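You operate a simulated robot arm through the tools that you are given. There is no shell and no other tool. Be economical: measure what you need, move in short steps, check, and stop when the job is done.

You run a simulated two-armed robot. Do the job below in one go: nothing can be reset, and whatever is moved stays where it is left.

Task
Take the blue lamp and put it on top of the wide grey housing. Put the red tray on the green mat of the assembly bench away on the drawer end of the assembly bench. Put the green parts bin on the second shelf from the bottom of the store rack. Fetch the 25 micron white filter from the middle shelf of the store rack and stand it on the top of the tray stand. Press the bleed button two times. Stack the 12 W white carton from the top of the low steel shelf on top of the 15 W white carton. Pull the right cabinet door open. Do these in any order. Set down upright: blue lamp, green parts bin, white filter.

It is judged by the outcome, as a careful person would: the job done as asked, and still so three seconds after it is handed in. It fails if anything else is knocked over, pushed out of place, dropped, spilled or broken.

Robot
Two 7-joint arms with two-finger grippers on one trunk, on a base that drives. Base frame: it is fixed to the floor where the robot stands at the start and does not move with it; the origin is under the middle of the robot, x ahead of it, y to its left, z up. Units: mm, degrees, N and s.
The left shoulder is at the start at [60, 123, 1020], the right one opposite. With the tool pointing down near the work surface each hand reaches from about 280 to 780 mm from the robot's upright axis, wherever it stands, measured 20 degrees to its own side. Places, roughly: bleed button [600, 700, 1200]; blue lamp [750, -250, 1000]; drawer end of the assembly bench [300, -1700, 800]; green parts bin [500, -250, 1750]; red tray (7x11x3 cm) [200, -2300, 800]; right cabinet door [-2400, 800, 400]; second shelf of the store rack [700, -500, 500]; top of the tray stand [-1300, -1000, 800]; white carton [-6250, -1250, 750]; white filter [750, -250, 1000]; wide grey housing (9x9x8 cm) [600, -300, 900]. Payload 1.47 kg a hand.
The TCP of each hand is the grasp point between the finger pads, 16 mm short of the fingertips. In the tool frame z runs along the fingers and y along their closing line. The gripper opens to 87 mm. The gripper's body begins 55 mm behind the TCP.
Orientation is told as [roll, pitch, yaw] about the base's x, y, z axes, in that order, counted from this pose: with the fingers straight down and closing along the base's y, the tool's x points along the base's -x, its y along +y and its z along -z.

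Tools
- The arms move only by the tool send_rows. It takes "left_rows", "right_rows" or both (then of equal length, played together; a hand with none holds still); each is one flat list of numbers, 7 for each row, row after row: the shift along the tool's x, y, z in mm, then the turn, a rotation vector about the tool's x, y, z in degrees, then the opening in per cent of the stroke, from 0 (shut) to 100 (fully open). In form: [x, y, z, ax, ay, az, grip, x, y, z, ax, ay, az, grip, ...]. A call has 1 to 20 rows; each row shifts and turns the commanded pose from where the row before left it, along the tool's axes as they then stand. Rows are played at 5 a second. More than 50 mm and 8.6 degrees between two rows, or a gripper value outside its range, and nothing of the call is played. Where a pose cannot be reached the arm comes as near as it can. A force on the tool above 40 N (or 10 N above the force at the start of the call, whichever is more), or a blocked arm, ends the call early, and 0.2 s more pass. Each finger travels about 153 mm/s and halts on what it meets, pressing with about 24 N; the grip force reading is that of the motor and also rises with nothing between the fingers. The clock runs only during rows and for 0.2 s after the last one: add rows that do not move to give the fingers time. It gives the time, the measured TCP pose, the force on the tool (base axes), the opening and the grip force at its end, in the units of the frame above (readings bear some noise), with the torque about the TCP (base axes, N m) and any sound that the robot's microphone picked up.
- Cameras (640 x 400 px; columns grow to the right, rows downward): "scene" is now at [105.6, 21, 1587.8]; the picture's right is [-0.01, -1.00, 0.00], its down [-0.56, 0.01, -0.83] and it looks along [0.83, -0.01, -0.56] (base axes); focal length 214 px, centre (320, 200). "left" rides on the left gripper at [73, -12, -90] in its tool frame; the picture's right is [0.16, 0.99, 0.00], its down [-0.72, 0.12, -0.68] and it looks along [-0.67, 0.11, 0.73] (tool axes); focal length 247 px, centre (320, 200). "right" rides on the right gripper at [73, 12, -90] in its tool frame; the picture's right is [-0.16, 0.99, 0.00], its down [-0.72, -0.12, -0.68] and it looks along [-0.67, -0.11, 0.73] (tool axes); focal length 247 px, centre (320, 200). There is no depth. A picture from a camera that has moved, and an enlarged one, comes with that camera's place and axes in the base frame and with its lens. The place of the scene camera against the robot may be out by one fixed shift of up to 25 mm in any direction.
- grab_frame(camera): a new picture of that camera. No time passes.
- lift_body(by): slides the trunk up (or, below 0, down) by that many mm; the arms and the scene camera ride with it, the base frame stays. It gives what a move gives, with no picture.
- drive_base(legs): drives the robot by 1 to 6 legs, each [ahead, left, turn to the left] in mm, mm and degrees, along the robot's own axes; the way and the turn of a leg run together, so that a leg with both is an arc; at most 1500 mm and 180 degrees a leg. The arms and the cameras ride along, it lands a little off, and it stops where it bumps. It gives what a move gives.
- aim_head(pan, tilt): turns the head with the scene camera to pan (to the left, within 120 degrees either way) and tilt (down, from -29 to 69), counted from straight ahead of the robot. It gives what a move gives.
- inspect(camera, box): a new picture of the part [left, top, right, bottom] of that camera's present view, enlarged. No time passes.
- job_done(): hands the job in; it is judged then, once.

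Work in short steps. Places have to be worked out from the pictures, the camera data and where the tool is seen: move nearer, look again, correct. Check each grasp and each placing, and mend what went wrong. You have 186 turns and 158 pictures in all, those below and enlarged ones among them. Open the grippers and draw the arms clear of the work before you hand the job in, unless the task says otherwise; then end with one line.

The tools are called after "Request:" as a command line: name --argument value ..., lists and objects as JSON in quotes. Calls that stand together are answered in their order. send_rows: Moves the arms, as the interface text tells. Its arguments: {"type":"object","properties":{"left_rows":{"type":"array"},"right_rows":{"type":"array"}},"required":[]} The other tools are called the same way: lift_body (by) slides the trunk up or down; drive_base (legs) drives the base; aim_head (pan, tilt) turns the head that bears the scene camera; grab_frame (camera) takes a picture; inspect (camera, box) takes an enlarged picture of a part of a camera's view; job_done () hands the job in.

At the start:

```text
clock: 0.0
left_eef_pos: [376.7, 113.2, 1000.0]
left_orientation: [0.0, -0.1, 0.0]
left_wrist_force: [0.3, -0.6, 0.2]
left_torque: [0.02, -0.01, -0.01]
left_finger_gap: 87.1
left_grip_force: 0.1
right_eef_pos: [402.4, -230.6, 1149.8]
right_orientation: [0.0, 0.0, 0.1]
right_wrist_force: [0.8, -0.3, 0.2]
right_torque: [-0.04, -0.01, -0.04]
right_finger_gap: 86.8
right_grip_force: 0.1
trunk travel left (down, up): [-175.0, 55.0]
robot x, y, heading: [-0.4, -1.4, -0.0]
head pan, tilt: [-0.8, 33.9]
```

scene: 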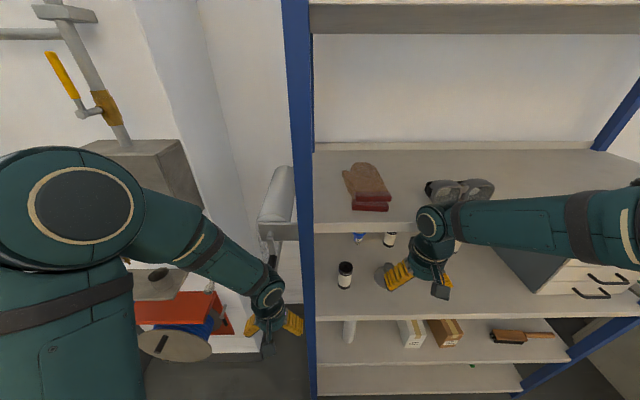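
right: 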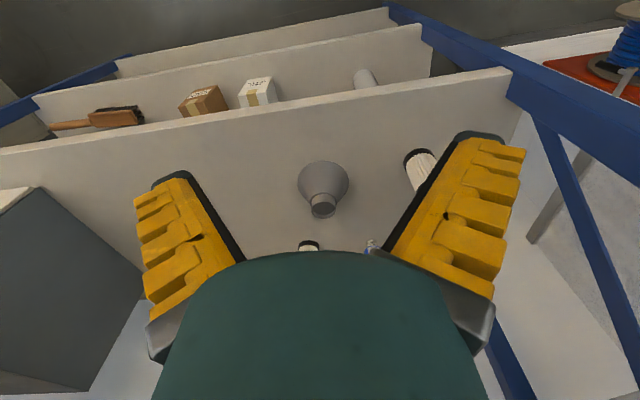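
left: 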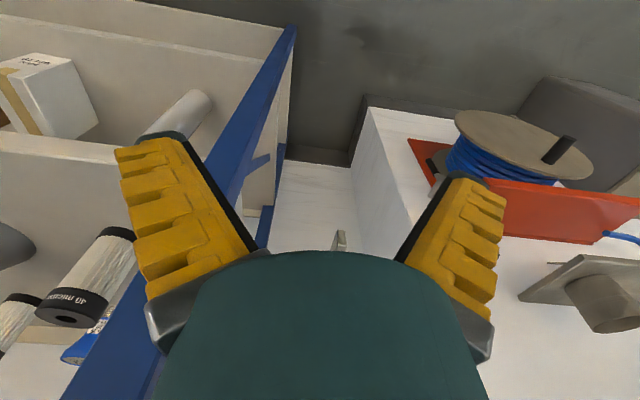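

The rack stands ahead, with the filters and lamp on its middle shelf. I look around with the head first to map the scene.

Request:
aim_head --pan -20 --tilt 0

Request:
grab_frame --camera "scene"

Request:
aim_head --pan 50 --tilt 20

Request:
grab_frame --camera "scene"

Request:
aim_head --pan -90 --tilt 20

Request:
grab_frame --camera "scene"

```text
clock: 1.0
left_eef_pos: [376.4, 113.5, 999.8]
left_orientation: [-0.1, -0.1, 0.0]
left_wrist_force: [0.1, 0.2, 0.3]
left_torque: [-0.03, 0.01, -0.01]
left_finger_gap: 87.3
left_grip_force: 0.0
right_eef_pos: [403.1, -231.4, 1151.1]
right_orientation: [0.0, 0.0, 0.0]
right_wrist_force: [-0.3, -0.6, -0.1]
right_torque: [-0.01, 0.0, 0.0]
right_finger_gap: 87.1
right_grip_force: 0.0
trunk travel left (down, up): [-175.0, 55.0]
robot x, y, heading: [0.6, -1.3, -0.1]
head pan, tilt: [-20.0, 0.0]
```

```text
154 pictures are left
camera scene: at [101.6, -8.6, 1642.2], right [-0.34, -0.94, 0.0], down [0.0, 0.0, -1.0], along [0.94, -0.34, 0.0], focal length 214 px, centre (320, 200)
```

scene: 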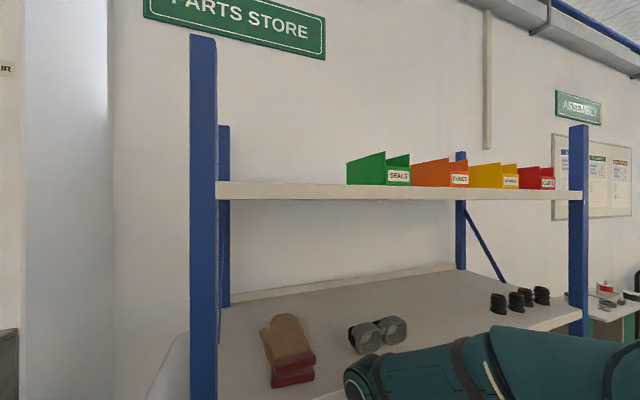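

```text
clock: 2.4
left_eef_pos: [377.4, 113.1, 1000.2]
left_orientation: [0.0, 0.0, 0.0]
left_wrist_force: [-1.0, -0.3, 0.0]
left_torque: [0.01, 0.02, 0.04]
left_finger_gap: 86.7
left_grip_force: 0.1
right_eef_pos: [403.3, -231.3, 1149.9]
right_orientation: [0.0, 0.1, 0.1]
right_wrist_force: [0.1, -1.0, 1.5]
right_torque: [0.02, 0.02, 0.01]
right_finger_gap: 87.0
right_grip_force: 0.0
trunk travel left (down, up): [-175.0, 55.0]
robot x, y, heading: [-2.7, 1.0, 0.1]
head pan, tilt: [50.0, 20.0]
```

```text
153 pictures are left
camera scene: at [76.9, 93.5, 1610.0], right [0.77, -0.64, 0.0], down [-0.22, -0.26, -0.94], along [0.6, 0.72, -0.34], focal length 214 px, centre (320, 200)
```

scene: 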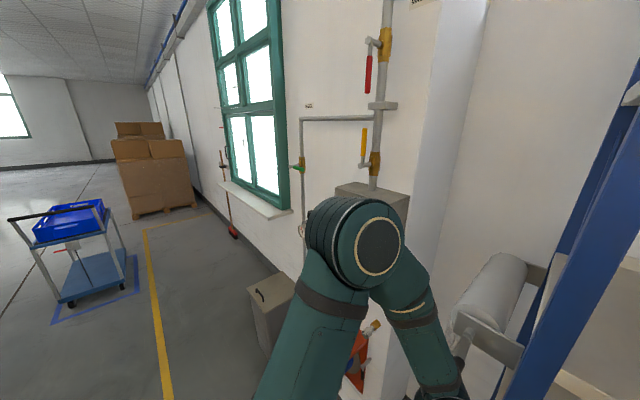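

```text
clock: 4.6
left_eef_pos: [376.2, 113.6, 1000.1]
left_orientation: [0.0, 0.0, 0.0]
left_wrist_force: [-0.2, 0.2, -0.4]
left_torque: [-0.01, 0.01, -0.02]
left_finger_gap: 87.1
left_grip_force: 0.1
right_eef_pos: [403.8, -230.1, 1150.1]
right_orientation: [0.0, 0.0, 0.0]
right_wrist_force: [0.0, 0.5, 0.2]
right_torque: [0.0, -0.01, -0.01]
right_finger_gap: 86.9
right_grip_force: 0.0
trunk travel left (down, up): [-175.0, 55.0]
robot x, y, heading: [-0.8, -0.6, -0.0]
head pan, tilt: [-90.0, 20.0]
```

```text
152 pictures are left
camera scene: at [17.0, -70.9, 1609.9], right [-1.0, 0.0, 0.0], down [0.0, 0.34, -0.94], along [0.0, -0.94, -0.34], focal length 214 px, centre (320, 200)
```

scene: 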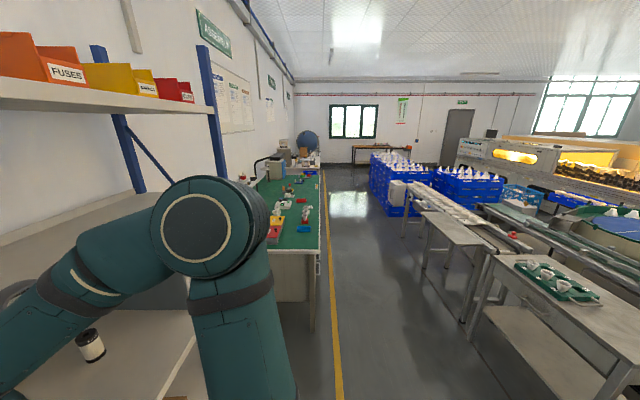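

The top shelf sits near z 1660, the middle one near 930 and the second near 570. I back off a little to view the rack unobstructed and inspect the items.

Request:
drive_base --legs '[[-350, 0, 0]]'

Request:
aim_head --pan -20 --tilt 35

Request:
lift_body --by -150

Request:
grab_frame --camera "scene"

Request:
grab_frame --camera "right"

```text
clock: 6.9
left_eef_pos: [23.8, 116.0, 1001.4]
left_orientation: [0.0, 0.0, 0.6]
left_wrist_force: [-0.1, 0.1, 0.7]
left_torque: [-0.04, -0.01, 0.01]
left_finger_gap: 86.9
left_grip_force: 0.0
right_eef_pos: [53.2, -229.0, 1150.1]
right_orientation: [0.0, 0.0, 0.5]
right_wrist_force: [0.1, -0.2, -0.6]
right_torque: [0.02, -0.02, 0.0]
right_finger_gap: 87.0
right_grip_force: 0.0
trunk travel left (down, up): [-175.0, 55.0]
robot x, y, heading: [-353.3, 1.4, 0.6]
head pan, tilt: [-90.0, 20.0]
```

```text
clock: 8.3
left_eef_pos: [23.0, 115.4, 1000.5]
left_orientation: [-0.1, 0.1, 0.5]
left_wrist_force: [-0.2, 0.3, 0.7]
left_torque: [0.04, -0.01, 0.0]
left_finger_gap: 86.8
left_grip_force: 0.0
right_eef_pos: [53.9, -228.1, 1149.7]
right_orientation: [0.0, 0.1, 0.6]
right_wrist_force: [-1.0, 0.5, 0.4]
right_torque: [-0.02, -0.02, -0.01]
right_finger_gap: 86.9
right_grip_force: 0.1
trunk travel left (down, up): [-175.0, 55.0]
robot x, y, heading: [-350.6, 0.8, 0.5]
head pan, tilt: [-20.0, 35.0]
```

```text
clock: 10.1
left_eef_pos: [24.0, 114.2, 850.6]
left_orientation: [-0.1, -0.1, 0.5]
left_wrist_force: [0.1, -0.4, 0.4]
left_torque: [-0.03, 0.01, 0.01]
left_finger_gap: 87.2
left_grip_force: 0.1
right_eef_pos: [53.6, -229.1, 1000.4]
right_orientation: [0.0, -0.1, 0.5]
right_wrist_force: [0.7, 0.4, -0.2]
right_torque: [0.04, -0.02, -0.02]
right_finger_gap: 87.1
right_grip_force: 0.0
trunk travel left (down, up): [-25.0, 205.0]
robot x, y, heading: [-349.7, -1.2, 0.8]
head pan, tilt: [-20.0, 35.0]
```

```text
151 pictures are left
camera scene: at [-251.8, -8.6, 1436.2], right [-0.33, -0.94, 0.0], down [-0.54, 0.19, -0.82], along [0.77, -0.27, -0.57], focal length 214 px, centre (320, 200)
```

scene: 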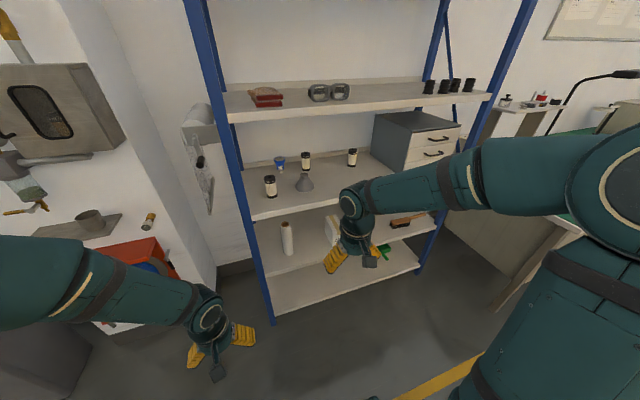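

```text
150 pictures are left
camera right: at [-19.9, -217.9, 1089.4], right [0.15, 0.99, 0.0], down [0.72, -0.11, 0.68], along [0.67, -0.1, -0.73], focal length 247 px, centre (320, 200)
```

right: 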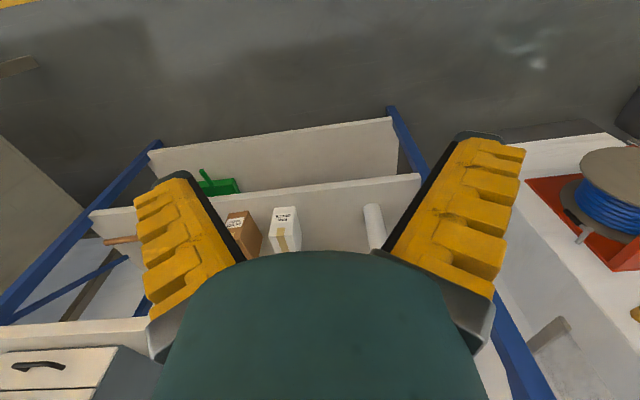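

Three filters, the blue lamp and the grey housing are visible. I zoom in.

Request:
inspect --camera "scene" --box '[240, 130, 380, 220]'

Request:
inspect --camera "scene" --box '[0, 40, 220, 240]'

```text
4.44 times, centred on (310, 175) of scene
camera zoom: at [-251.8, -8.6, 1436.2], right [-0.33, -0.94, 0.0], down [-0.54, 0.19, -0.82], along [0.77, -0.27, -0.57], focal length 953 px, centre (364, 311)
```

zoom: 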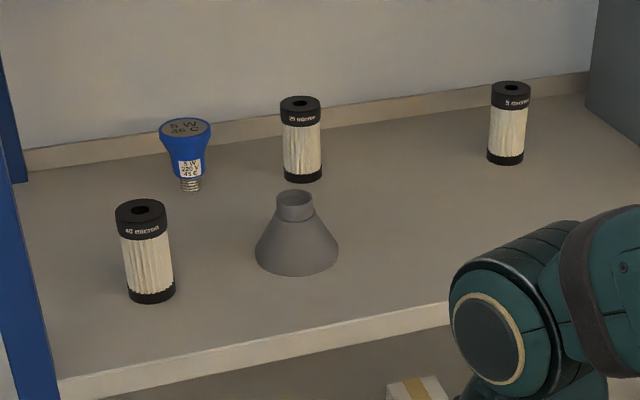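

```text
2.00 times, centred on (110, 140) of scene
camera zoom: at [-251.8, -8.6, 1436.2], right [-0.33, -0.94, 0.0], down [-0.54, 0.19, -0.82], along [0.77, -0.27, -0.57], focal length 429 px, centre (740, 320)
```

zoom: 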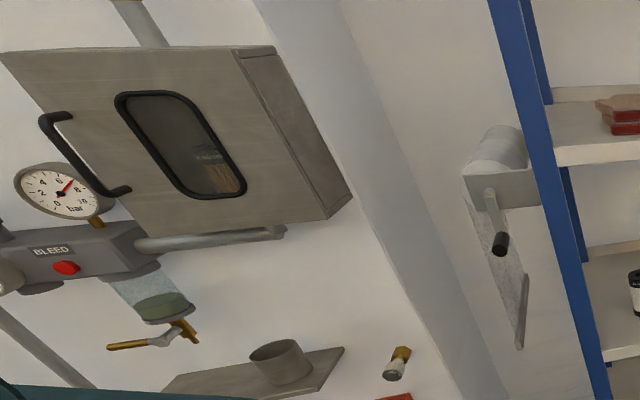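

The middle filter reads 25 micron (near [707,-269]); the lamp is near [729,-144] and the housing near [558,-220]. I turn the right hand forward with 30° down tilt while still clear of the rack.

Request:
send_rows --right_rows '[-40, 0, 0, 0, 0, 0, 100, -40, 0, 0, 0, 0, 0, 100, -40, 0, 0, 0, 0, 0, 100, -40, 0, 0, 0, 0, 0, 100, 0, 0, 0, 0, -7.5, 0, 100, 0, 0, 0, 0, -7.5, 0, 100, 0, 0, 0, 0, -7.5, 0, 100, 0, 0, 0, 0, -7.5, 0, 100, 0, 0, 0, 0, -7.5, 0, 100, 0, 0, 0, 0, -7.5, 0, 100, 0, 0, 0, 0, -7.5, 0, 100, 0, 0, 0, 0, -7.5, 0, 100]'

Request:
lift_body --by 100

Request:
grab_frame --camera "right"

Request:
grab_frame --camera "scene"

```text
clock: 12.7
left_eef_pos: [23.7, 115.0, 849.5]
left_orientation: [0.0, -0.1, 0.5]
left_wrist_force: [0.0, -0.9, 0.3]
left_torque: [0.0, -0.01, -0.01]
left_finger_gap: 86.9
left_grip_force: 0.2
right_eef_pos: [209.9, -232.0, 994.6]
right_orientation: [-1.5, -52.6, 1.0]
right_wrist_force: [-0.3, -0.1, -0.9]
right_torque: [0.03, -0.01, -0.01]
right_finger_gap: 87.1
right_grip_force: 0.1
right hand out of reach, approached as far as the arm can: row 10, 11
trunk travel left (down, up): [-25.0, 205.0]
robot x, y, heading: [-354.8, 0.1, 0.6]
head pan, tilt: [-20.0, 35.0]
```

```text
clock: 14.0
left_eef_pos: [23.8, 115.2, 950.6]
left_orientation: [0.0, 0.1, 0.5]
left_wrist_force: [-0.1, 0.3, -0.5]
left_torque: [-0.01, 0.0, 0.02]
left_finger_gap: 86.8
left_grip_force: 0.0
right_eef_pos: [211.2, -233.0, 1094.7]
right_orientation: [-1.7, -52.7, 1.1]
right_wrist_force: [0.7, -0.2, -0.8]
right_torque: [-0.01, 0.0, 0.02]
right_finger_gap: 87.0
right_grip_force: 0.0
trunk travel left (down, up): [-125.0, 105.0]
robot x, y, heading: [-353.7, -2.4, 0.4]
head pan, tilt: [-20.0, 35.0]
```

```text
147 pictures are left
camera right: at [95.4, -219.4, 1090.3], right [0.1, 0.99, 0.11], down [-0.1, -0.1, 0.99], along [0.99, -0.11, 0.09], focal length 247 px, centre (320, 200)
```

right: 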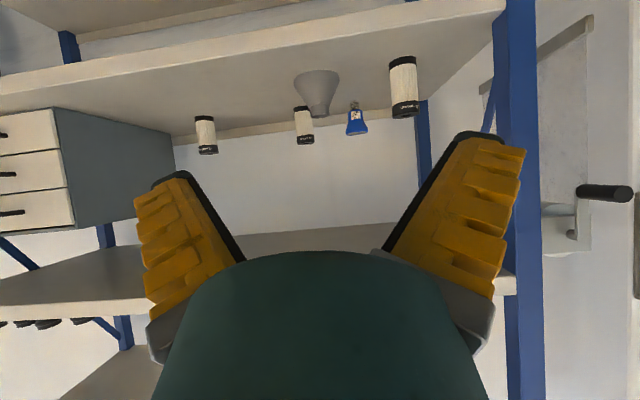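

```text
146 pictures are left
camera scene: at [-251.5, -8.7, 1535.9], right [-0.33, -0.94, 0.0], down [-0.54, 0.19, -0.82], along [0.77, -0.27, -0.57], focal length 214 px, centre (320, 200)
```

scene: 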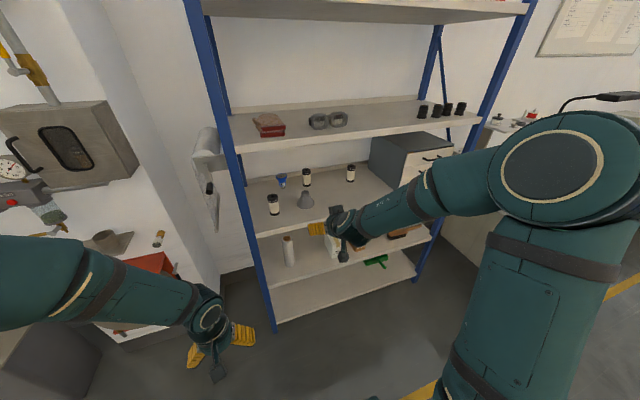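

The wrist camera puts the lamp near [742,-180], the housing near [533,-247] and the shelf near z 915. I drive nearer and level the hand more.

Request:
drive_base --legs '[[180, 0, -0.5]]'

Request:
send_rows --right_rows '[0, 0, 0, 0, -6, 0, 100, 0, 0, 0, 0, -6, 0, 100]'

Request:
lift_body --by -40

Request:
grab_frame --camera "right"

```text
clock: 15.5
left_eef_pos: [202.8, 111.6, 950.2]
left_orientation: [0.0, 0.0, 0.0]
left_wrist_force: [0.0, -0.2, 0.8]
left_torque: [0.01, 0.04, 0.02]
left_finger_gap: 87.2
left_grip_force: 0.1
right_eef_pos: [386.6, -235.4, 1092.9]
right_orientation: [-1.7, -52.7, 0.5]
right_wrist_force: [0.4, -0.6, -0.5]
right_torque: [-0.01, -0.01, 0.0]
right_finger_gap: 87.1
right_grip_force: 0.1
trunk travel left (down, up): [-125.0, 105.0]
robot x, y, heading: [-171.0, 1.6, 0.0]
head pan, tilt: [-20.0, 35.0]
```

```text
clock: 16.1
left_eef_pos: [202.6, 111.6, 950.3]
left_orientation: [0.0, 0.0, 0.2]
left_wrist_force: [0.2, 0.3, 0.0]
left_torque: [0.04, 0.01, 0.0]
left_finger_gap: 86.8
left_grip_force: 0.1
right_eef_pos: [387.7, -237.8, 1094.7]
right_orientation: [-2.3, -64.7, 1.2]
right_wrist_force: [-1.4, -0.3, 0.3]
right_torque: [0.0, 0.03, -0.05]
right_finger_gap: 87.1
right_grip_force: 0.1
trunk travel left (down, up): [-125.0, 105.0]
robot x, y, heading: [-172.6, -0.6, -0.1]
head pan, tilt: [-20.0, 35.0]
```

```text
clock: 16.9
left_eef_pos: [202.0, 112.1, 910.0]
left_orientation: [0.1, 0.0, 0.1]
left_wrist_force: [0.3, 0.5, -0.7]
left_torque: [0.0, -0.02, 0.02]
left_finger_gap: 86.9
left_grip_force: 0.1
right_eef_pos: [386.6, -235.4, 1056.4]
right_orientation: [-2.2, -64.6, 1.4]
right_wrist_force: [0.4, -0.1, 0.4]
right_torque: [0.02, -0.02, 0.03]
right_finger_gap: 87.0
right_grip_force: 0.0
trunk travel left (down, up): [-85.0, 145.0]
robot x, y, heading: [-173.8, -2.5, -0.0]
head pan, tilt: [-20.0, 35.0]
```

```text
145 pictures are left
camera right: at [274.4, -222.5, 1027.0], right [0.08, 0.99, 0.13], down [-0.31, -0.1, 0.95], along [0.95, -0.11, 0.3], focal length 247 px, centre (320, 200)
```

right: 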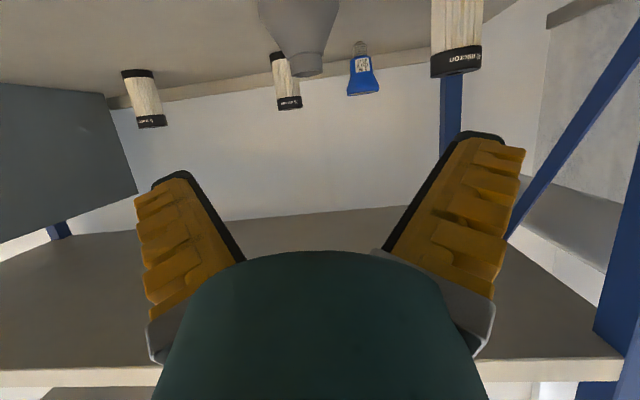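

The lamp reads [740,-178] again. I drive in with the open hand above the housing (TCP z 1056, housing top about 990).

Request:
drive_base --legs '[[165, 0, 0]]'

Request:
send_rows --right_rows '[0, 28, 0, 0, 0, 0, 100, 0, 28, 0, 0, 0, 0, 100, -15, 0, 32, 0, 0, 0, 100, -15, 0, 32, 0, 0, 0, 100, -15, 0, 32, 0, 0, 0, 100]'

Request:
grab_frame --camera "right"

Request:
grab_frame --camera "scene"

```text
clock: 18.4
left_eef_pos: [366.9, 113.0, 910.2]
left_orientation: [0.0, 0.1, 0.2]
left_wrist_force: [0.5, -0.3, -0.1]
left_torque: [0.02, 0.0, 0.02]
left_finger_gap: 86.9
left_grip_force: 0.0
right_eef_pos: [553.0, -232.7, 1054.2]
right_orientation: [-2.4, -64.6, 1.5]
right_wrist_force: [0.1, -0.4, -0.5]
right_torque: [0.0, 0.02, -0.01]
right_finger_gap: 87.2
right_grip_force: 0.0
trunk travel left (down, up): [-85.0, 145.0]
robot x, y, heading: [-10.0, 0.7, 0.1]
head pan, tilt: [-20.0, 35.0]
```

```text
clock: 19.6
left_eef_pos: [366.5, 113.8, 909.8]
left_orientation: [0.0, 0.0, 0.2]
left_wrist_force: [-0.6, 0.1, -0.4]
left_torque: [-0.03, 0.05, -0.03]
left_finger_gap: 87.0
left_grip_force: 0.1
right_eef_pos: [659.9, -180.0, 1051.9]
right_orientation: [-2.3, -64.6, 1.6]
right_wrist_force: [0.4, 0.2, -0.2]
right_torque: [0.0, -0.02, 0.02]
right_finger_gap: 86.7
right_grip_force: 0.0
trunk travel left (down, up): [-85.0, 145.0]
robot x, y, heading: [-11.2, 3.4, 0.1]
head pan, tilt: [-20.0, 35.0]
```

```text
144 pictures are left
camera right: at [548.7, -167.3, 1023.7], right [0.08, 0.99, 0.13], down [-0.31, -0.1, 0.95], along [0.95, -0.11, 0.29], focal length 247 px, centre (320, 200)
```

right: 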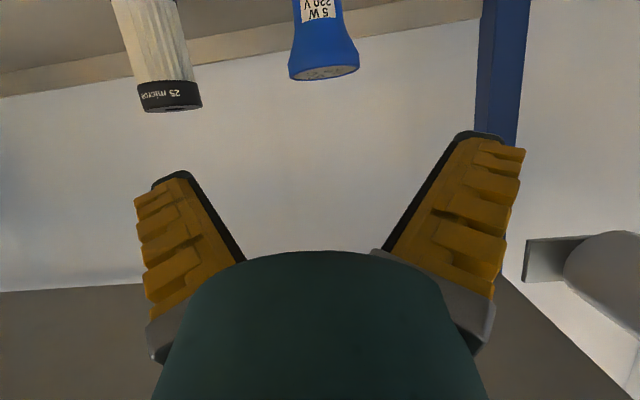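

```text
143 pictures are left
camera scene: at [91.4, -8.4, 1496.0], right [-0.34, -0.94, 0.0], down [-0.54, 0.19, -0.82], along [0.77, -0.28, -0.57], focal length 214 px, centre (320, 200)
```

scene: 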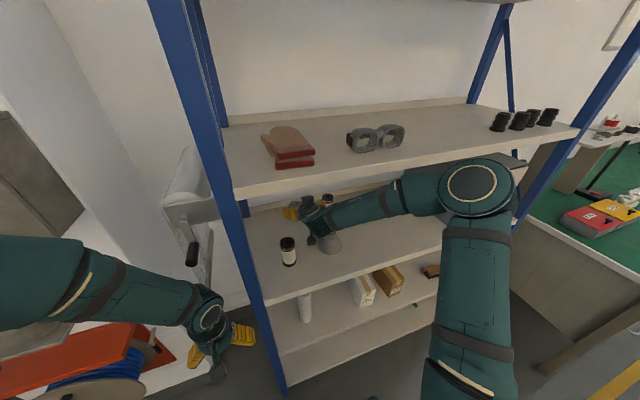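

The lamp's axis reads about [750,-176], slightly left of the hand. I shift +4 in y, go forward 25 and down 60, then look again.

Request:
send_rows --right_rows '[-11, 4, 23, 0, 0, 0, 100, 27, 0, 13, 0, 0, 0, 100, 27, 0, 13, 0, 0, 0, 100]'

Request:
grab_frame --camera "right"

```text
clock: 20.4
left_eef_pos: [367.7, 113.0, 909.5]
left_orientation: [0.0, 0.1, 0.2]
left_wrist_force: [0.6, 0.8, 0.4]
left_torque: [0.0, 0.03, 0.01]
left_finger_gap: 87.1
left_grip_force: 0.1
right_eef_pos: [686.7, -176.8, 990.6]
right_orientation: [-2.4, -64.7, 1.4]
right_wrist_force: [0.7, 0.4, 0.1]
right_torque: [-0.04, -0.02, 0.02]
right_finger_gap: 87.3
right_grip_force: 0.1
trunk travel left (down, up): [-85.0, 145.0]
robot x, y, heading: [-5.8, -0.9, -0.0]
head pan, tilt: [-20.0, 35.0]
```

```text
142 pictures are left
camera right: at [573.7, -164.7, 962.7], right [0.08, 0.99, 0.13], down [-0.31, -0.1, 0.95], along [0.95, -0.11, 0.3], focal length 247 px, centre (320, 200)
```

right: 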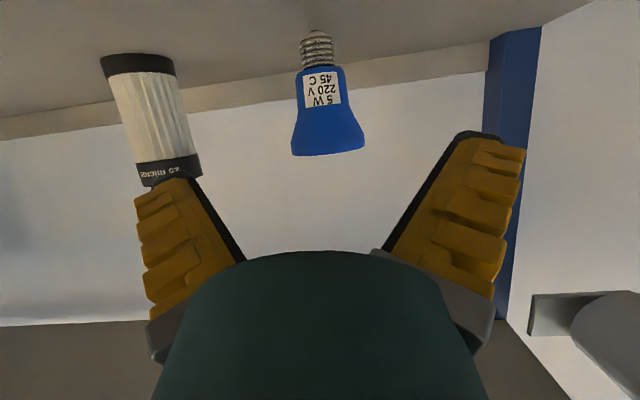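

The lamp stands at [741,-174], head about z 945–982. I move onto it and close.

Request:
send_rows --right_rows '[-2, 2, 28, 0, 0, 0, 100, -3, 0, 29, 0, 0, 0, 100, 0, 0, 0, 0, 0, 0, 100]'

Request:
grab_frame --camera "right"

```text
clock: 21.2
left_eef_pos: [367.0, 114.2, 910.1]
left_orientation: [0.0, 0.0, 0.3]
left_wrist_force: [-0.1, -0.4, 0.4]
left_torque: [-0.04, 0.03, 0.02]
left_finger_gap: 87.1
left_grip_force: 0.1
right_eef_pos: [737.7, -175.4, 972.2]
right_orientation: [-2.3, -64.6, 1.5]
right_wrist_force: [-0.3, -0.5, -0.8]
right_torque: [0.01, 0.01, 0.0]
right_finger_gap: 87.0
right_grip_force: 0.1
trunk travel left (down, up): [-85.0, 145.0]
robot x, y, heading: [-11.7, -0.9, 0.2]
head pan, tilt: [-20.0, 35.0]
```

```text
141 pictures are left
camera right: at [625.5, -162.6, 943.3], right [0.08, 0.99, 0.13], down [-0.31, -0.1, 0.95], along [0.95, -0.11, 0.29], focal length 247 px, centre (320, 200)
```

right: 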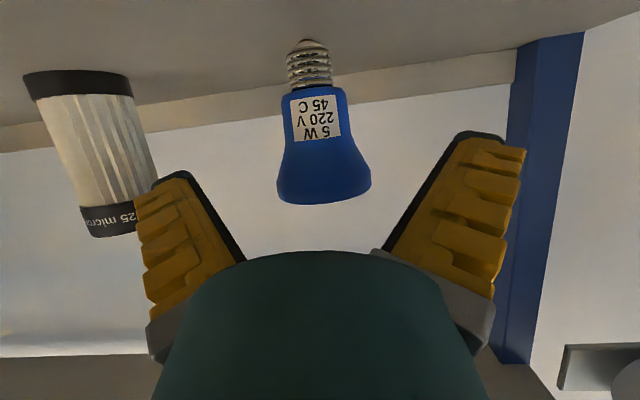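

The lamp head is centred between the pads. Closing on it.

Request:
send_rows --right_rows '[0, 0, 0, 0, 0, 0, 60, 0, 0, 0, 0, 0, 0, 40, 0, 0, 0, 0, 0, 0, 25, 0, 0, 0, 0, 0, 0, 25, 0, 0, 0, 0, 0, 0, 25]'

Request:
grab_frame --camera "right"

```text
clock: 22.4
left_eef_pos: [365.1, 113.7, 910.4]
left_orientation: [0.0, 0.1, 0.3]
left_wrist_force: [0.3, 0.4, 0.2]
left_torque: [-0.05, -0.04, 0.02]
left_finger_gap: 87.1
left_grip_force: 0.0
right_eef_pos: [737.6, -176.0, 971.8]
right_orientation: [-2.3, -64.6, 1.6]
right_wrist_force: [0.4, -0.2, 0.7]
right_torque: [0.01, 0.03, 0.01]
right_finger_gap: 28.1
right_grip_force: 4.7
trunk travel left (down, up): [-85.0, 145.0]
robot x, y, heading: [-10.0, 1.1, 0.1]
head pan, tilt: [-20.0, 35.0]
```

```text
140 pictures are left
camera right: at [625.5, -162.8, 943.3], right [0.08, 0.99, 0.13], down [-0.31, -0.1, 0.95], along [0.95, -0.11, 0.29], focal length 247 px, centre (320, 200)
```

right: 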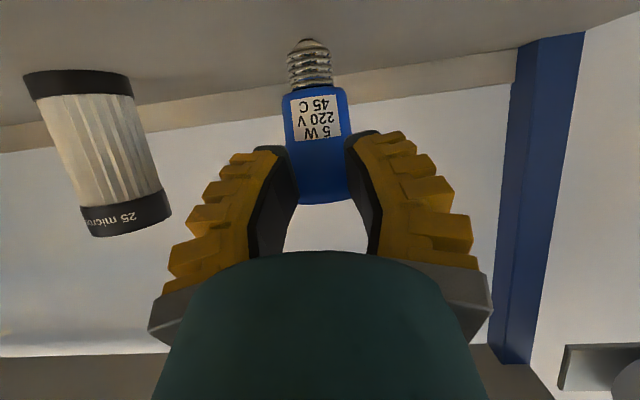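

The gap of 28 mm means only the fingertips caught its near side: the lamp stands farther (x ≈ 772, shelf z ≈ 900). I open, advance 34 mm and look.

Request:
send_rows --right_rows '[0, 0, 0, 0, 0, 0, 100, 0, 0, 0, 0, 0, 0, 100, 0, 0, 0, 0, 0, 0, 100, -7, 0, 15, 0, 0, 0, 100, -7, 0, 15, 0, 0, 0, 100, 0, 0, 0, 0, 0, 0, 100]'

Request:
grab_frame --camera "right"

```text
clock: 23.8
left_eef_pos: [366.9, 113.0, 909.3]
left_orientation: [0.0, 0.0, 0.3]
left_wrist_force: [0.6, 0.3, -1.0]
left_torque: [0.01, 0.0, 0.01]
left_finger_gap: 86.9
left_grip_force: 0.0
right_eef_pos: [772.2, -175.2, 972.7]
right_orientation: [-2.3, -64.5, 1.6]
right_wrist_force: [-0.2, -1.5, -0.1]
right_torque: [0.02, 0.0, 0.01]
right_finger_gap: 87.1
right_grip_force: 0.1
trunk travel left (down, up): [-85.0, 145.0]
robot x, y, heading: [-11.2, -1.4, 0.1]
head pan, tilt: [-20.0, 35.0]
```

```text
139 pictures are left
camera right: at [659.9, -163.9, 945.3], right [0.08, 0.99, 0.13], down [-0.31, -0.1, 0.95], along [0.95, -0.11, 0.3], focal length 247 px, centre (320, 200)
```

right: 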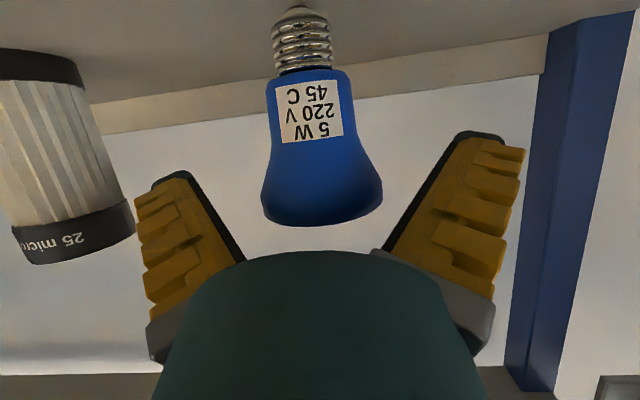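

Now the head (about 51 mm wide) sits at the pads' depth. Closing.

Request:
send_rows --right_rows '[0, 0, 0, 0, 0, 0, 70, 0, 0, 0, 0, 0, 0, 55, 0, 0, 0, 0, 0, 0, 45, 0, 0, 0, 0, 0, 0, 40, 0, 0, 0, 0, 0, 0, 40]'

Request:
grab_frame --camera "right"

```text
clock: 25.0
left_eef_pos: [367.5, 113.7, 909.8]
left_orientation: [0.1, 0.1, 0.2]
left_wrist_force: [0.6, 0.6, 0.4]
left_torque: [0.0, -0.03, 0.01]
left_finger_gap: 86.9
left_grip_force: 0.0
right_eef_pos: [772.1, -175.6, 972.9]
right_orientation: [-2.4, -64.7, 1.5]
right_wrist_force: [-0.7, 0.5, 0.5]
right_torque: [-0.01, 0.02, 0.02]
right_finger_gap: 53.8
right_grip_force: 24.2
trunk travel left (down, up): [-85.0, 145.0]
robot x, y, heading: [-6.7, 2.1, 0.4]
head pan, tilt: [-20.0, 35.0]
```

```text
138 pictures are left
camera right: at [659.7, -163.9, 945.4], right [0.08, 0.99, 0.13], down [-0.31, -0.1, 0.95], along [0.95, -0.11, 0.3], focal length 247 px, centre (320, 200)
```

right: 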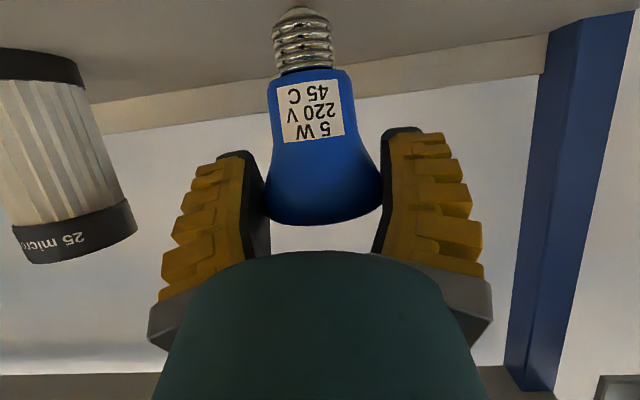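

Firm grip (54 mm, 24 N). I lift the lamp 105 mm and then draw back to look at the housing's neck.

Request:
send_rows --right_rows '[-18, 0, -8.5, 0, 0, 0, 40, -36, 0, -17, 0, 0, 0, 40, -41, 0, -20, 0, 0, 0, 40]'

Request:
grab_frame --camera "scene"

Request:
grab_frame --camera "right"

```text
clock: 25.8
left_eef_pos: [367.0, 113.5, 909.5]
left_orientation: [0.0, 0.0, 0.2]
left_wrist_force: [0.5, 0.3, 0.1]
left_torque: [0.0, -0.02, 0.01]
left_finger_gap: 87.3
left_grip_force: 0.1
right_eef_pos: [768.8, -174.5, 1072.9]
right_orientation: [-2.2, -64.3, 1.5]
right_wrist_force: [0.4, 0.4, -0.8]
right_torque: [0.02, -0.01, 0.0]
right_finger_gap: 53.0
right_grip_force: 24.3
trunk travel left (down, up): [-85.0, 145.0]
robot x, y, heading: [-9.0, -0.4, 0.2]
head pan, tilt: [-20.0, 35.0]
```

```text
137 pictures are left
camera scene: at [89.9, -9.1, 1495.3], right [-0.34, -0.94, 0.0], down [-0.54, 0.2, -0.82], along [0.77, -0.28, -0.57], focal length 214 px, centre (320, 200)
```

scene: 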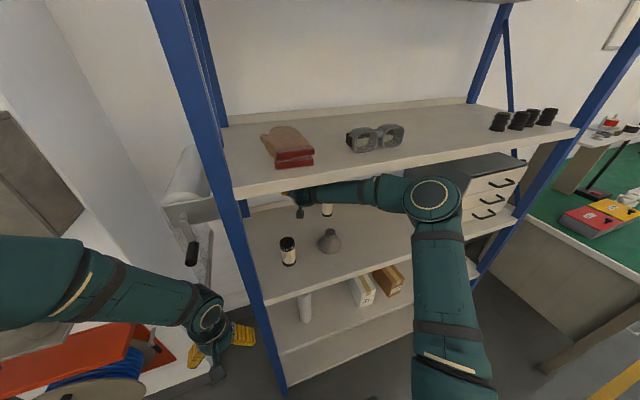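

```text
136 pictures are left
camera right: at [656.5, -162.6, 1046.3], right [0.08, 0.99, 0.13], down [-0.3, -0.1, 0.95], along [0.95, -0.11, 0.29], focal length 247 px, centre (320, 200)
```

right: 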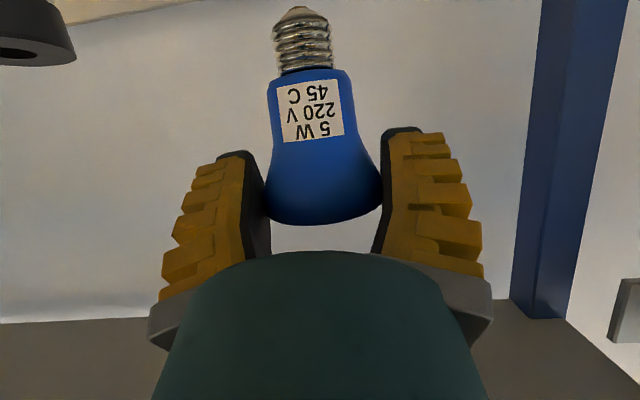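

Lifted cleanly. I zoom on the housing in the scene view.

Request:
inspect --camera "scene" --box '[270, 190, 370, 265]'

```text
5.33 times, centred on (320, 228) of scene
camera zoom: at [89.9, -9.1, 1495.3], right [-0.34, -0.94, 0.0], down [-0.54, 0.2, -0.82], along [0.77, -0.28, -0.57], focal length 1144 px, centre (320, 53)
```

zoom: 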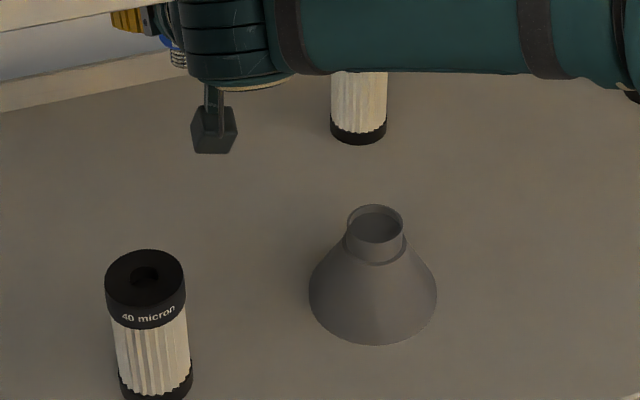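

The neck is an open socket near [575,-252, 983]. I draw the lamp back, shifting to y -250, to view the neck from the wrist camera.

Request:
send_rows --right_rows '[20, 0, -43, 0, 0, 0, 40, 10, -10, -47, 0, 0, 0, 40, 10, -13, -47, 0, 0, 0, 40, 20, -13, -43, 0, 0, 0, 40, 20, -13, -43, 0, 0, 0, 40, 20, -13, -43, 0, 0, 0, 40, 20, -13, -43, 0, 0, 0, 40]'

Request:
grab_frame --camera "right"

Request:
inspect --camera "scene" --box '[270, 190, 370, 265]'

```text
clock: 27.4
left_eef_pos: [366.5, 113.0, 910.7]
left_orientation: [0.0, 0.0, 0.3]
left_wrist_force: [0.3, -0.8, 0.5]
left_torque: [-0.01, 0.0, 0.01]
left_finger_gap: 86.8
left_grip_force: 0.0
right_eef_pos: [462.3, -253.5, 1113.9]
right_orientation: [-2.6, -64.6, 1.9]
right_wrist_force: [-0.6, 0.6, 0.0]
right_torque: [-0.05, 0.03, -0.03]
right_finger_gap: 52.9
right_grip_force: 24.4
right hand out of reach, approached as far as the arm can: row 7
trunk travel left (down, up): [-85.0, 145.0]
robot x, y, heading: [-9.0, 0.8, 0.3]
head pan, tilt: [-20.0, 35.0]
```

```text
134 pictures are left
camera right: at [350.7, -242.2, 1086.2], right [0.08, 0.99, 0.12], down [-0.3, -0.09, 0.95], along [0.95, -0.11, 0.29], focal length 247 px, centre (320, 200)
```

right: 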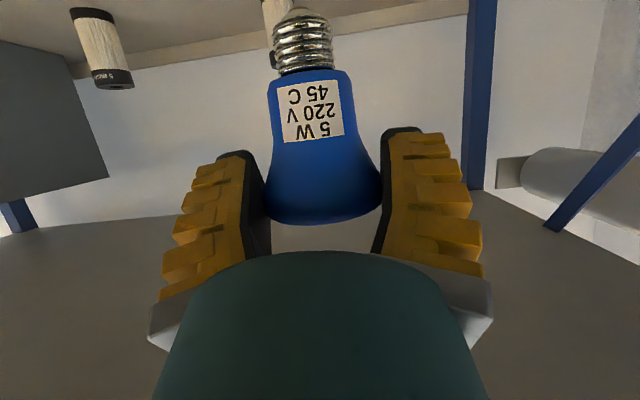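

```text
5.33 times, centred on (320, 228) of scene
camera zoom: at [89.2, -7.5, 1496.2], right [-0.34, -0.94, 0.0], down [-0.54, 0.19, -0.82], along [0.77, -0.28, -0.57], focal length 1144 px, centre (320, 53)
```

zoom: 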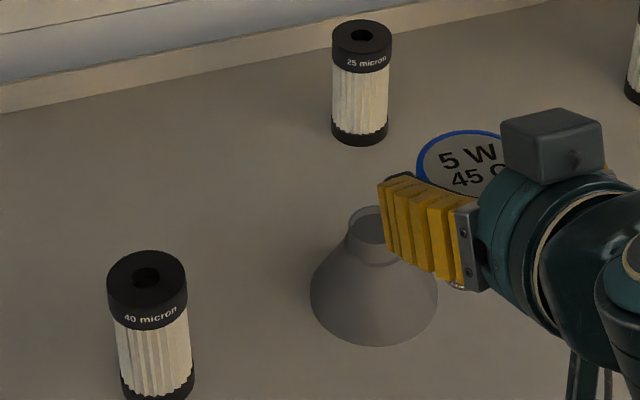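

The socket is out of the right wrist view, so I use the left wrist camera as a side view: raise the left hand, yaw it 60° right and pitch it up 50°.

Request:
send_rows --left_rows '[0, 0, -40, 0, 0, 8, 100, 0, 0, -40, 0, 0, 8, 100, 0, 0, -40, 0, 0, 8, 100, 0, 0, 0, 0, 0, 8, 100, 0, 0, 0, 0, 0, 8, 100, 0, 0, 0, 0, 0, 8, 100, 0, 0, 0, 0, 0, 8, 100, 0, 0, 0, 0, -8, 0, 100, 0, 0, 0, 0, -8, 0, 100, 0, 0, 0, 0, -8, 0, 100, 0, 0, 0, 0, -8, 0, 100, 0, 0, 0, 0, -8, 0, 100]'

Request:
grab_frame --camera "left"

```text
clock: 30.0
left_eef_pos: [373.2, 115.0, 1032.6]
left_orientation: [-0.1, -39.2, -55.8]
left_wrist_force: [1.3, 0.5, 0.3]
left_torque: [0.02, 0.02, 0.0]
left_finger_gap: 87.1
left_grip_force: 0.1
left hand out of reach, approached as far as the arm can: row 12
right_eef_pos: [465.3, -254.3, 1113.9]
right_orientation: [-2.3, -64.4, 1.5]
right_wrist_force: [-0.1, -0.5, -1.1]
right_torque: [0.03, 0.01, -0.01]
right_finger_gap: 52.9
right_grip_force: 23.2
trunk travel left (down, up): [-85.0, 145.0]
robot x, y, heading: [-12.2, -0.3, 0.2]
head pan, tilt: [-20.0, 35.0]
```

```text
132 pictures are left
camera left: at [299.3, 202.7, 1054.8], right [0.75, 0.66, -0.1], down [0.17, -0.04, 0.98], along [0.64, -0.75, -0.14], focal length 247 px, centre (320, 200)
```

left: 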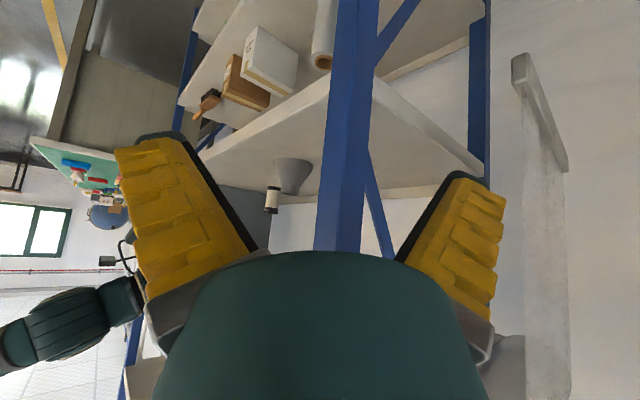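

The side view shows the housing beside the 40 micron filter. I zoom in, and move the lamp roughly above the neck (still high) for comparison.

Request:
send_rows --right_rows '[-21, 0, 45, 0, 0, 0, 40, -21, 0, 45, 0, 0, 0, 40, -4, 0, 9, 0, 0, 0, 40]'

Request:
inspect --camera "left" --box '[220, 130, 340, 250]'

Request:
inspect --camera "scene" --box '[270, 170, 390, 260]'

```text
clock: 30.8
left_eef_pos: [372.1, 115.2, 1032.1]
left_orientation: [-0.2, -39.4, -55.7]
left_wrist_force: [-0.9, -0.2, 0.2]
left_torque: [0.02, -0.01, 0.01]
left_finger_gap: 86.8
left_grip_force: 0.0
right_eef_pos: [572.2, -254.0, 1109.0]
right_orientation: [-2.5, -64.7, 1.6]
right_wrist_force: [0.0, -0.6, -0.9]
right_torque: [-0.03, 0.01, -0.01]
right_finger_gap: 52.6
right_grip_force: 24.2
trunk travel left (down, up): [-85.0, 145.0]
robot x, y, heading: [-9.2, -0.6, 0.2]
head pan, tilt: [-20.0, 35.0]
```

```text
3.33 times, centred on (280, 190) of left
camera zoom: at [299.2, 202.2, 1055.1], right [0.75, 0.65, -0.1], down [0.17, -0.04, 0.98], along [0.64, -0.76, -0.14], focal length 823 px, centre (453, 233)
```

zoom: 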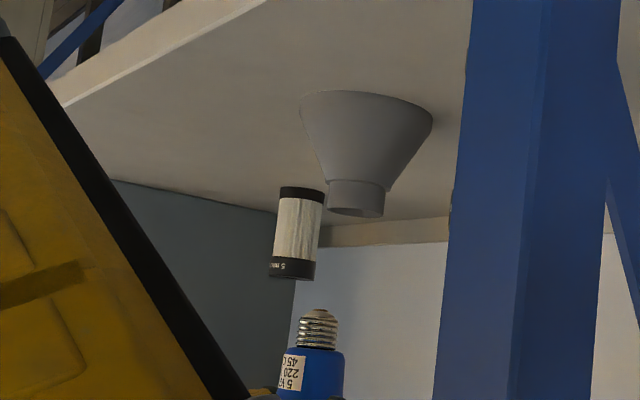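

```text
4.44 times, centred on (330, 215) of scene
camera zoom: at [90.4, -8.2, 1496.1], right [-0.34, -0.94, 0.0], down [-0.54, 0.19, -0.82], along [0.77, -0.28, -0.57], focal length 953 px, centre (276, 133)
```

zoom: 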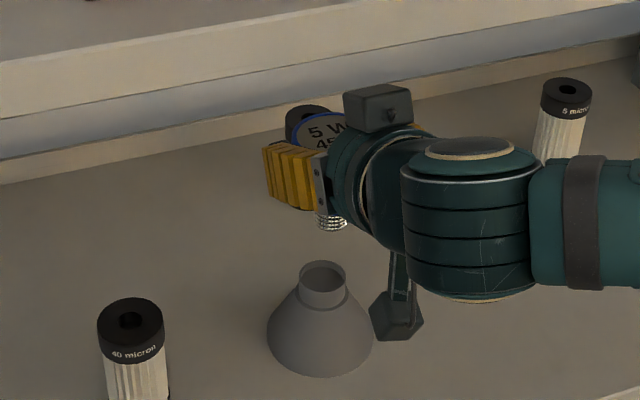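

Comparing both views, the lamp must go about +23 in x and -3 in y. I shift and lower by 38 and check again.

Request:
send_rows --right_rows '[-10, -3, 21, 0, 0, 0, 40, 17, 0, 8, 0, 0, 0, 40, 17, 0, 8, 0, 0, 0, 40, 0, 0, 0, 0, 0, 0, 40]'

Request:
inspect --camera "left" --box '[220, 130, 340, 250]'

Request:
inspect --camera "scene" --box '[290, 190, 370, 250]'

```text
clock: 31.8
left_eef_pos: [372.0, 115.9, 1032.2]
left_orientation: [-0.2, -39.2, -55.8]
left_wrist_force: [-0.4, 0.7, -0.6]
left_torque: [-0.01, -0.01, -0.04]
left_finger_gap: 87.0
left_grip_force: 0.1
right_eef_pos: [593.1, -255.3, 1074.5]
right_orientation: [-2.4, -64.6, 1.5]
right_wrist_force: [0.6, 0.3, -1.1]
right_torque: [-0.01, 0.01, 0.01]
right_finger_gap: 52.7
right_grip_force: 24.2
trunk travel left (down, up): [-85.0, 145.0]
robot x, y, heading: [-10.9, -2.0, 0.3]
head pan, tilt: [-20.0, 35.0]
```

```text
3.33 times, centred on (280, 190) of left
camera zoom: at [299.0, 202.3, 1055.2], right [0.75, 0.65, -0.1], down [0.17, -0.04, 0.98], along [0.64, -0.76, -0.14], focal length 823 px, centre (453, 233)
```

zoom: 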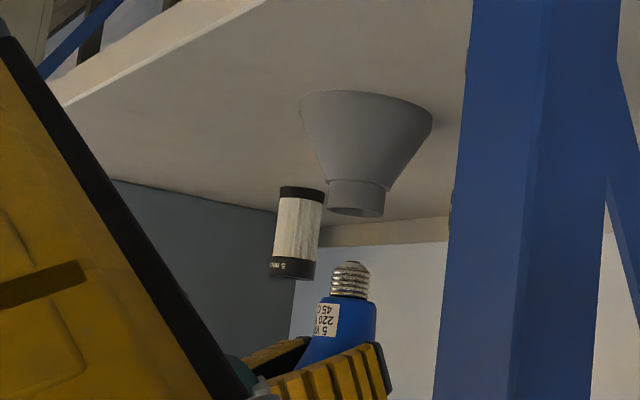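

```text
6.67 times, centred on (330, 220) of scene
camera zoom: at [90.2, -8.0, 1496.1], right [-0.34, -0.94, 0.0], down [-0.54, 0.19, -0.82], along [0.77, -0.28, -0.57], focal length 1430 px, centre (253, 67)
```

zoom: 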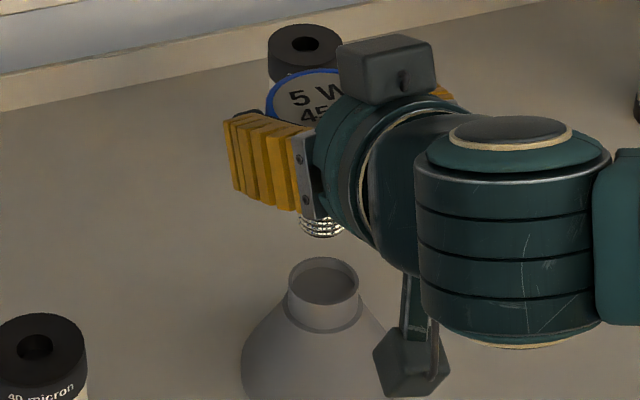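

Nearly over the socket, tip about 34 mm above the rim. I correct +5 in x, -4 in y, lower 22, and check again.

Request:
send_rows --right_rows '[-2, -4, 4.5, 0, 0, 0, 40, 20, 0, 9.5, 0, 0, 0, 40, 0, 0, 0, 0, 0, 0, 40]'

Request:
inspect --camera "left" --box '[250, 160, 330, 220]'

Request:
inspect --camera "scene" --box '[290, 190, 370, 250]'

```text
clock: 32.6
left_eef_pos: [372.4, 114.9, 1032.8]
left_orientation: [-0.2, -39.4, -55.9]
left_wrist_force: [0.4, 0.8, 0.7]
left_torque: [-0.02, 0.0, 0.0]
left_finger_gap: 87.1
left_grip_force: 0.0
right_eef_pos: [599.5, -260.6, 1053.6]
right_orientation: [-2.4, -64.6, 1.6]
right_wrist_force: [0.1, 0.5, -1.0]
right_torque: [-0.01, 0.05, 0.0]
right_finger_gap: 52.7
right_grip_force: 24.4
trunk travel left (down, up): [-85.0, 145.0]
robot x, y, heading: [-9.6, 0.6, 0.1]
head pan, tilt: [-20.0, 35.0]
```

```text
6.67 times, centred on (290, 190) of left
camera zoom: at [299.0, 202.4, 1055.1], right [0.75, 0.65, -0.1], down [0.17, -0.04, 0.98], along [0.64, -0.76, -0.14], focal length 1646 px, centre (520, 267)
```

zoom: 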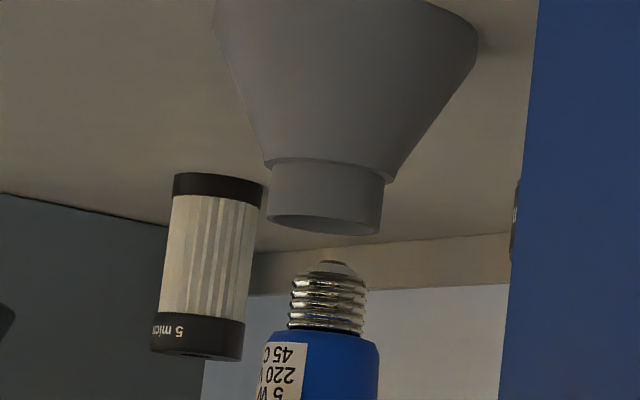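

```text
6.67 times, centred on (330, 220) of scene
camera zoom: at [90.2, -7.9, 1496.1], right [-0.34, -0.94, 0.0], down [-0.54, 0.19, -0.82], along [0.77, -0.28, -0.57], focal length 1430 px, centre (253, 67)
```

zoom: 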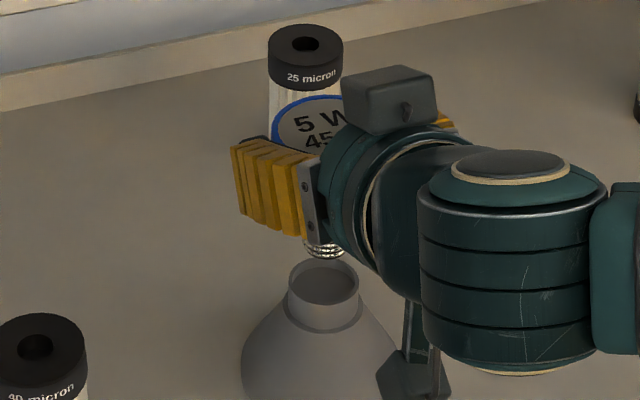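

The lamp reads about 4.5 mm too far along the left camera's right. I correct -7 in x, +2.5 in y and lower 5.

Request:
send_rows --right_rows '[3, 2.5, -6.3, 0, 0, 0, 40, 4.5, 0, 2, 0, 0, 0, 40, 0, 0, 0, 0, 0, 0, 40]'

Request:
inspect --camera "left" --box '[250, 160, 330, 220]'

Request:
inspect --camera "scene" --box '[310, 210, 358, 246]'

```text
clock: 33.4
left_eef_pos: [372.0, 115.0, 1031.3]
left_orientation: [-0.2, -39.3, -55.8]
left_wrist_force: [0.6, 0.8, -0.5]
left_torque: [-0.01, 0.0, 0.0]
left_finger_gap: 87.0
left_grip_force: 0.0
right_eef_pos: [591.8, -257.7, 1048.3]
right_orientation: [-2.3, -64.6, 1.6]
right_wrist_force: [1.0, -0.2, -0.9]
right_torque: [-0.01, 0.0, -0.02]
right_finger_gap: 52.6
right_grip_force: 24.3
trunk travel left (down, up): [-85.0, 145.0]
robot x, y, heading: [-10.9, 2.4, 0.2]
head pan, tilt: [-20.0, 35.0]
```

```text
6.67 times, centred on (290, 190) of left
camera zoom: at [299.1, 202.3, 1055.1], right [0.75, 0.65, -0.1], down [0.17, -0.04, 0.98], along [0.64, -0.76, -0.14], focal length 1646 px, centre (520, 267)
```

zoom: 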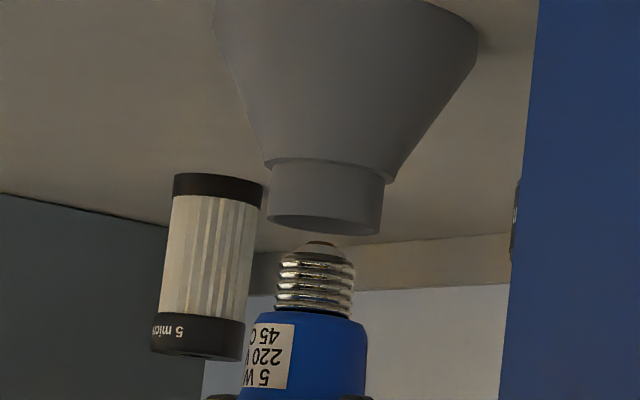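

```text
11.11 times, centred on (334, 228) of scene
camera zoom: at [90.3, -8.0, 1496.1], right [-0.34, -0.94, 0.0], down [-0.54, 0.19, -0.82], along [0.77, -0.28, -0.57], focal length 2383 px, centre (164, -111)
```

zoom: 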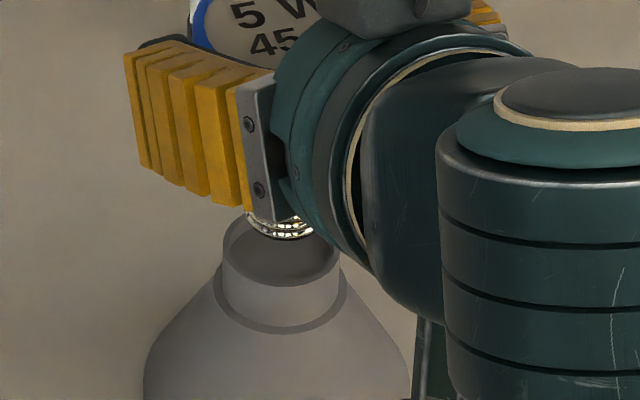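

Aligned in both views. I lower 27 mm straight down, watching force.

Request:
send_rows --right_rows '[8.1, 0, 3.9, 0, 0, 0, 40, 8.1, 0, 3.9, 0, 0, 0, 40, 8.1, 0, 3.9, 0, 0, 0, 40, 0, 0, 0, 0, 0, 0, 40]'

Request:
inspect --camera "left" --box '[250, 160, 330, 220]'

```text
clock: 34.4
left_eef_pos: [371.1, 115.6, 1031.6]
left_orientation: [-0.1, -39.3, -55.8]
left_wrist_force: [-0.2, 0.1, -0.2]
left_torque: [0.02, -0.01, -0.01]
left_finger_gap: 87.0
left_grip_force: 0.1
right_eef_pos: [592.4, -258.3, 1021.3]
right_orientation: [-2.3, -64.7, 1.5]
right_wrist_force: [-0.5, -0.9, 0.7]
right_torque: [0.02, 0.02, 0.0]
right_finger_gap: 40.6
right_grip_force: 4.9
trunk travel left (down, up): [-85.0, 145.0]
robot x, y, heading: [-10.2, 0.9, 0.2]
head pan, tilt: [-20.0, 35.0]
```

```text
6.67 times, centred on (290, 190) of left
camera zoom: at [299.4, 202.2, 1055.1], right [0.75, 0.65, -0.1], down [0.17, -0.04, 0.98], along [0.64, -0.76, -0.14], focal length 1646 px, centre (520, 267)
```

zoom: 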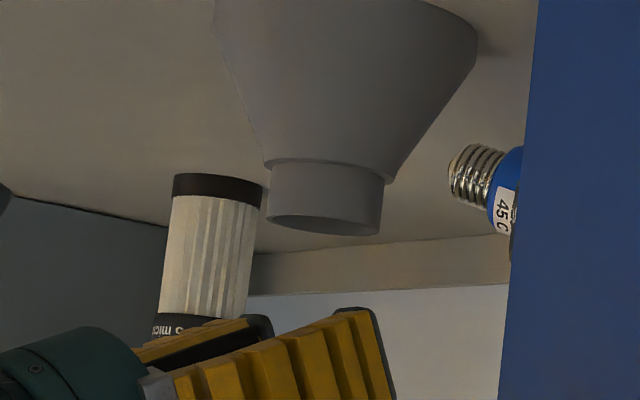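

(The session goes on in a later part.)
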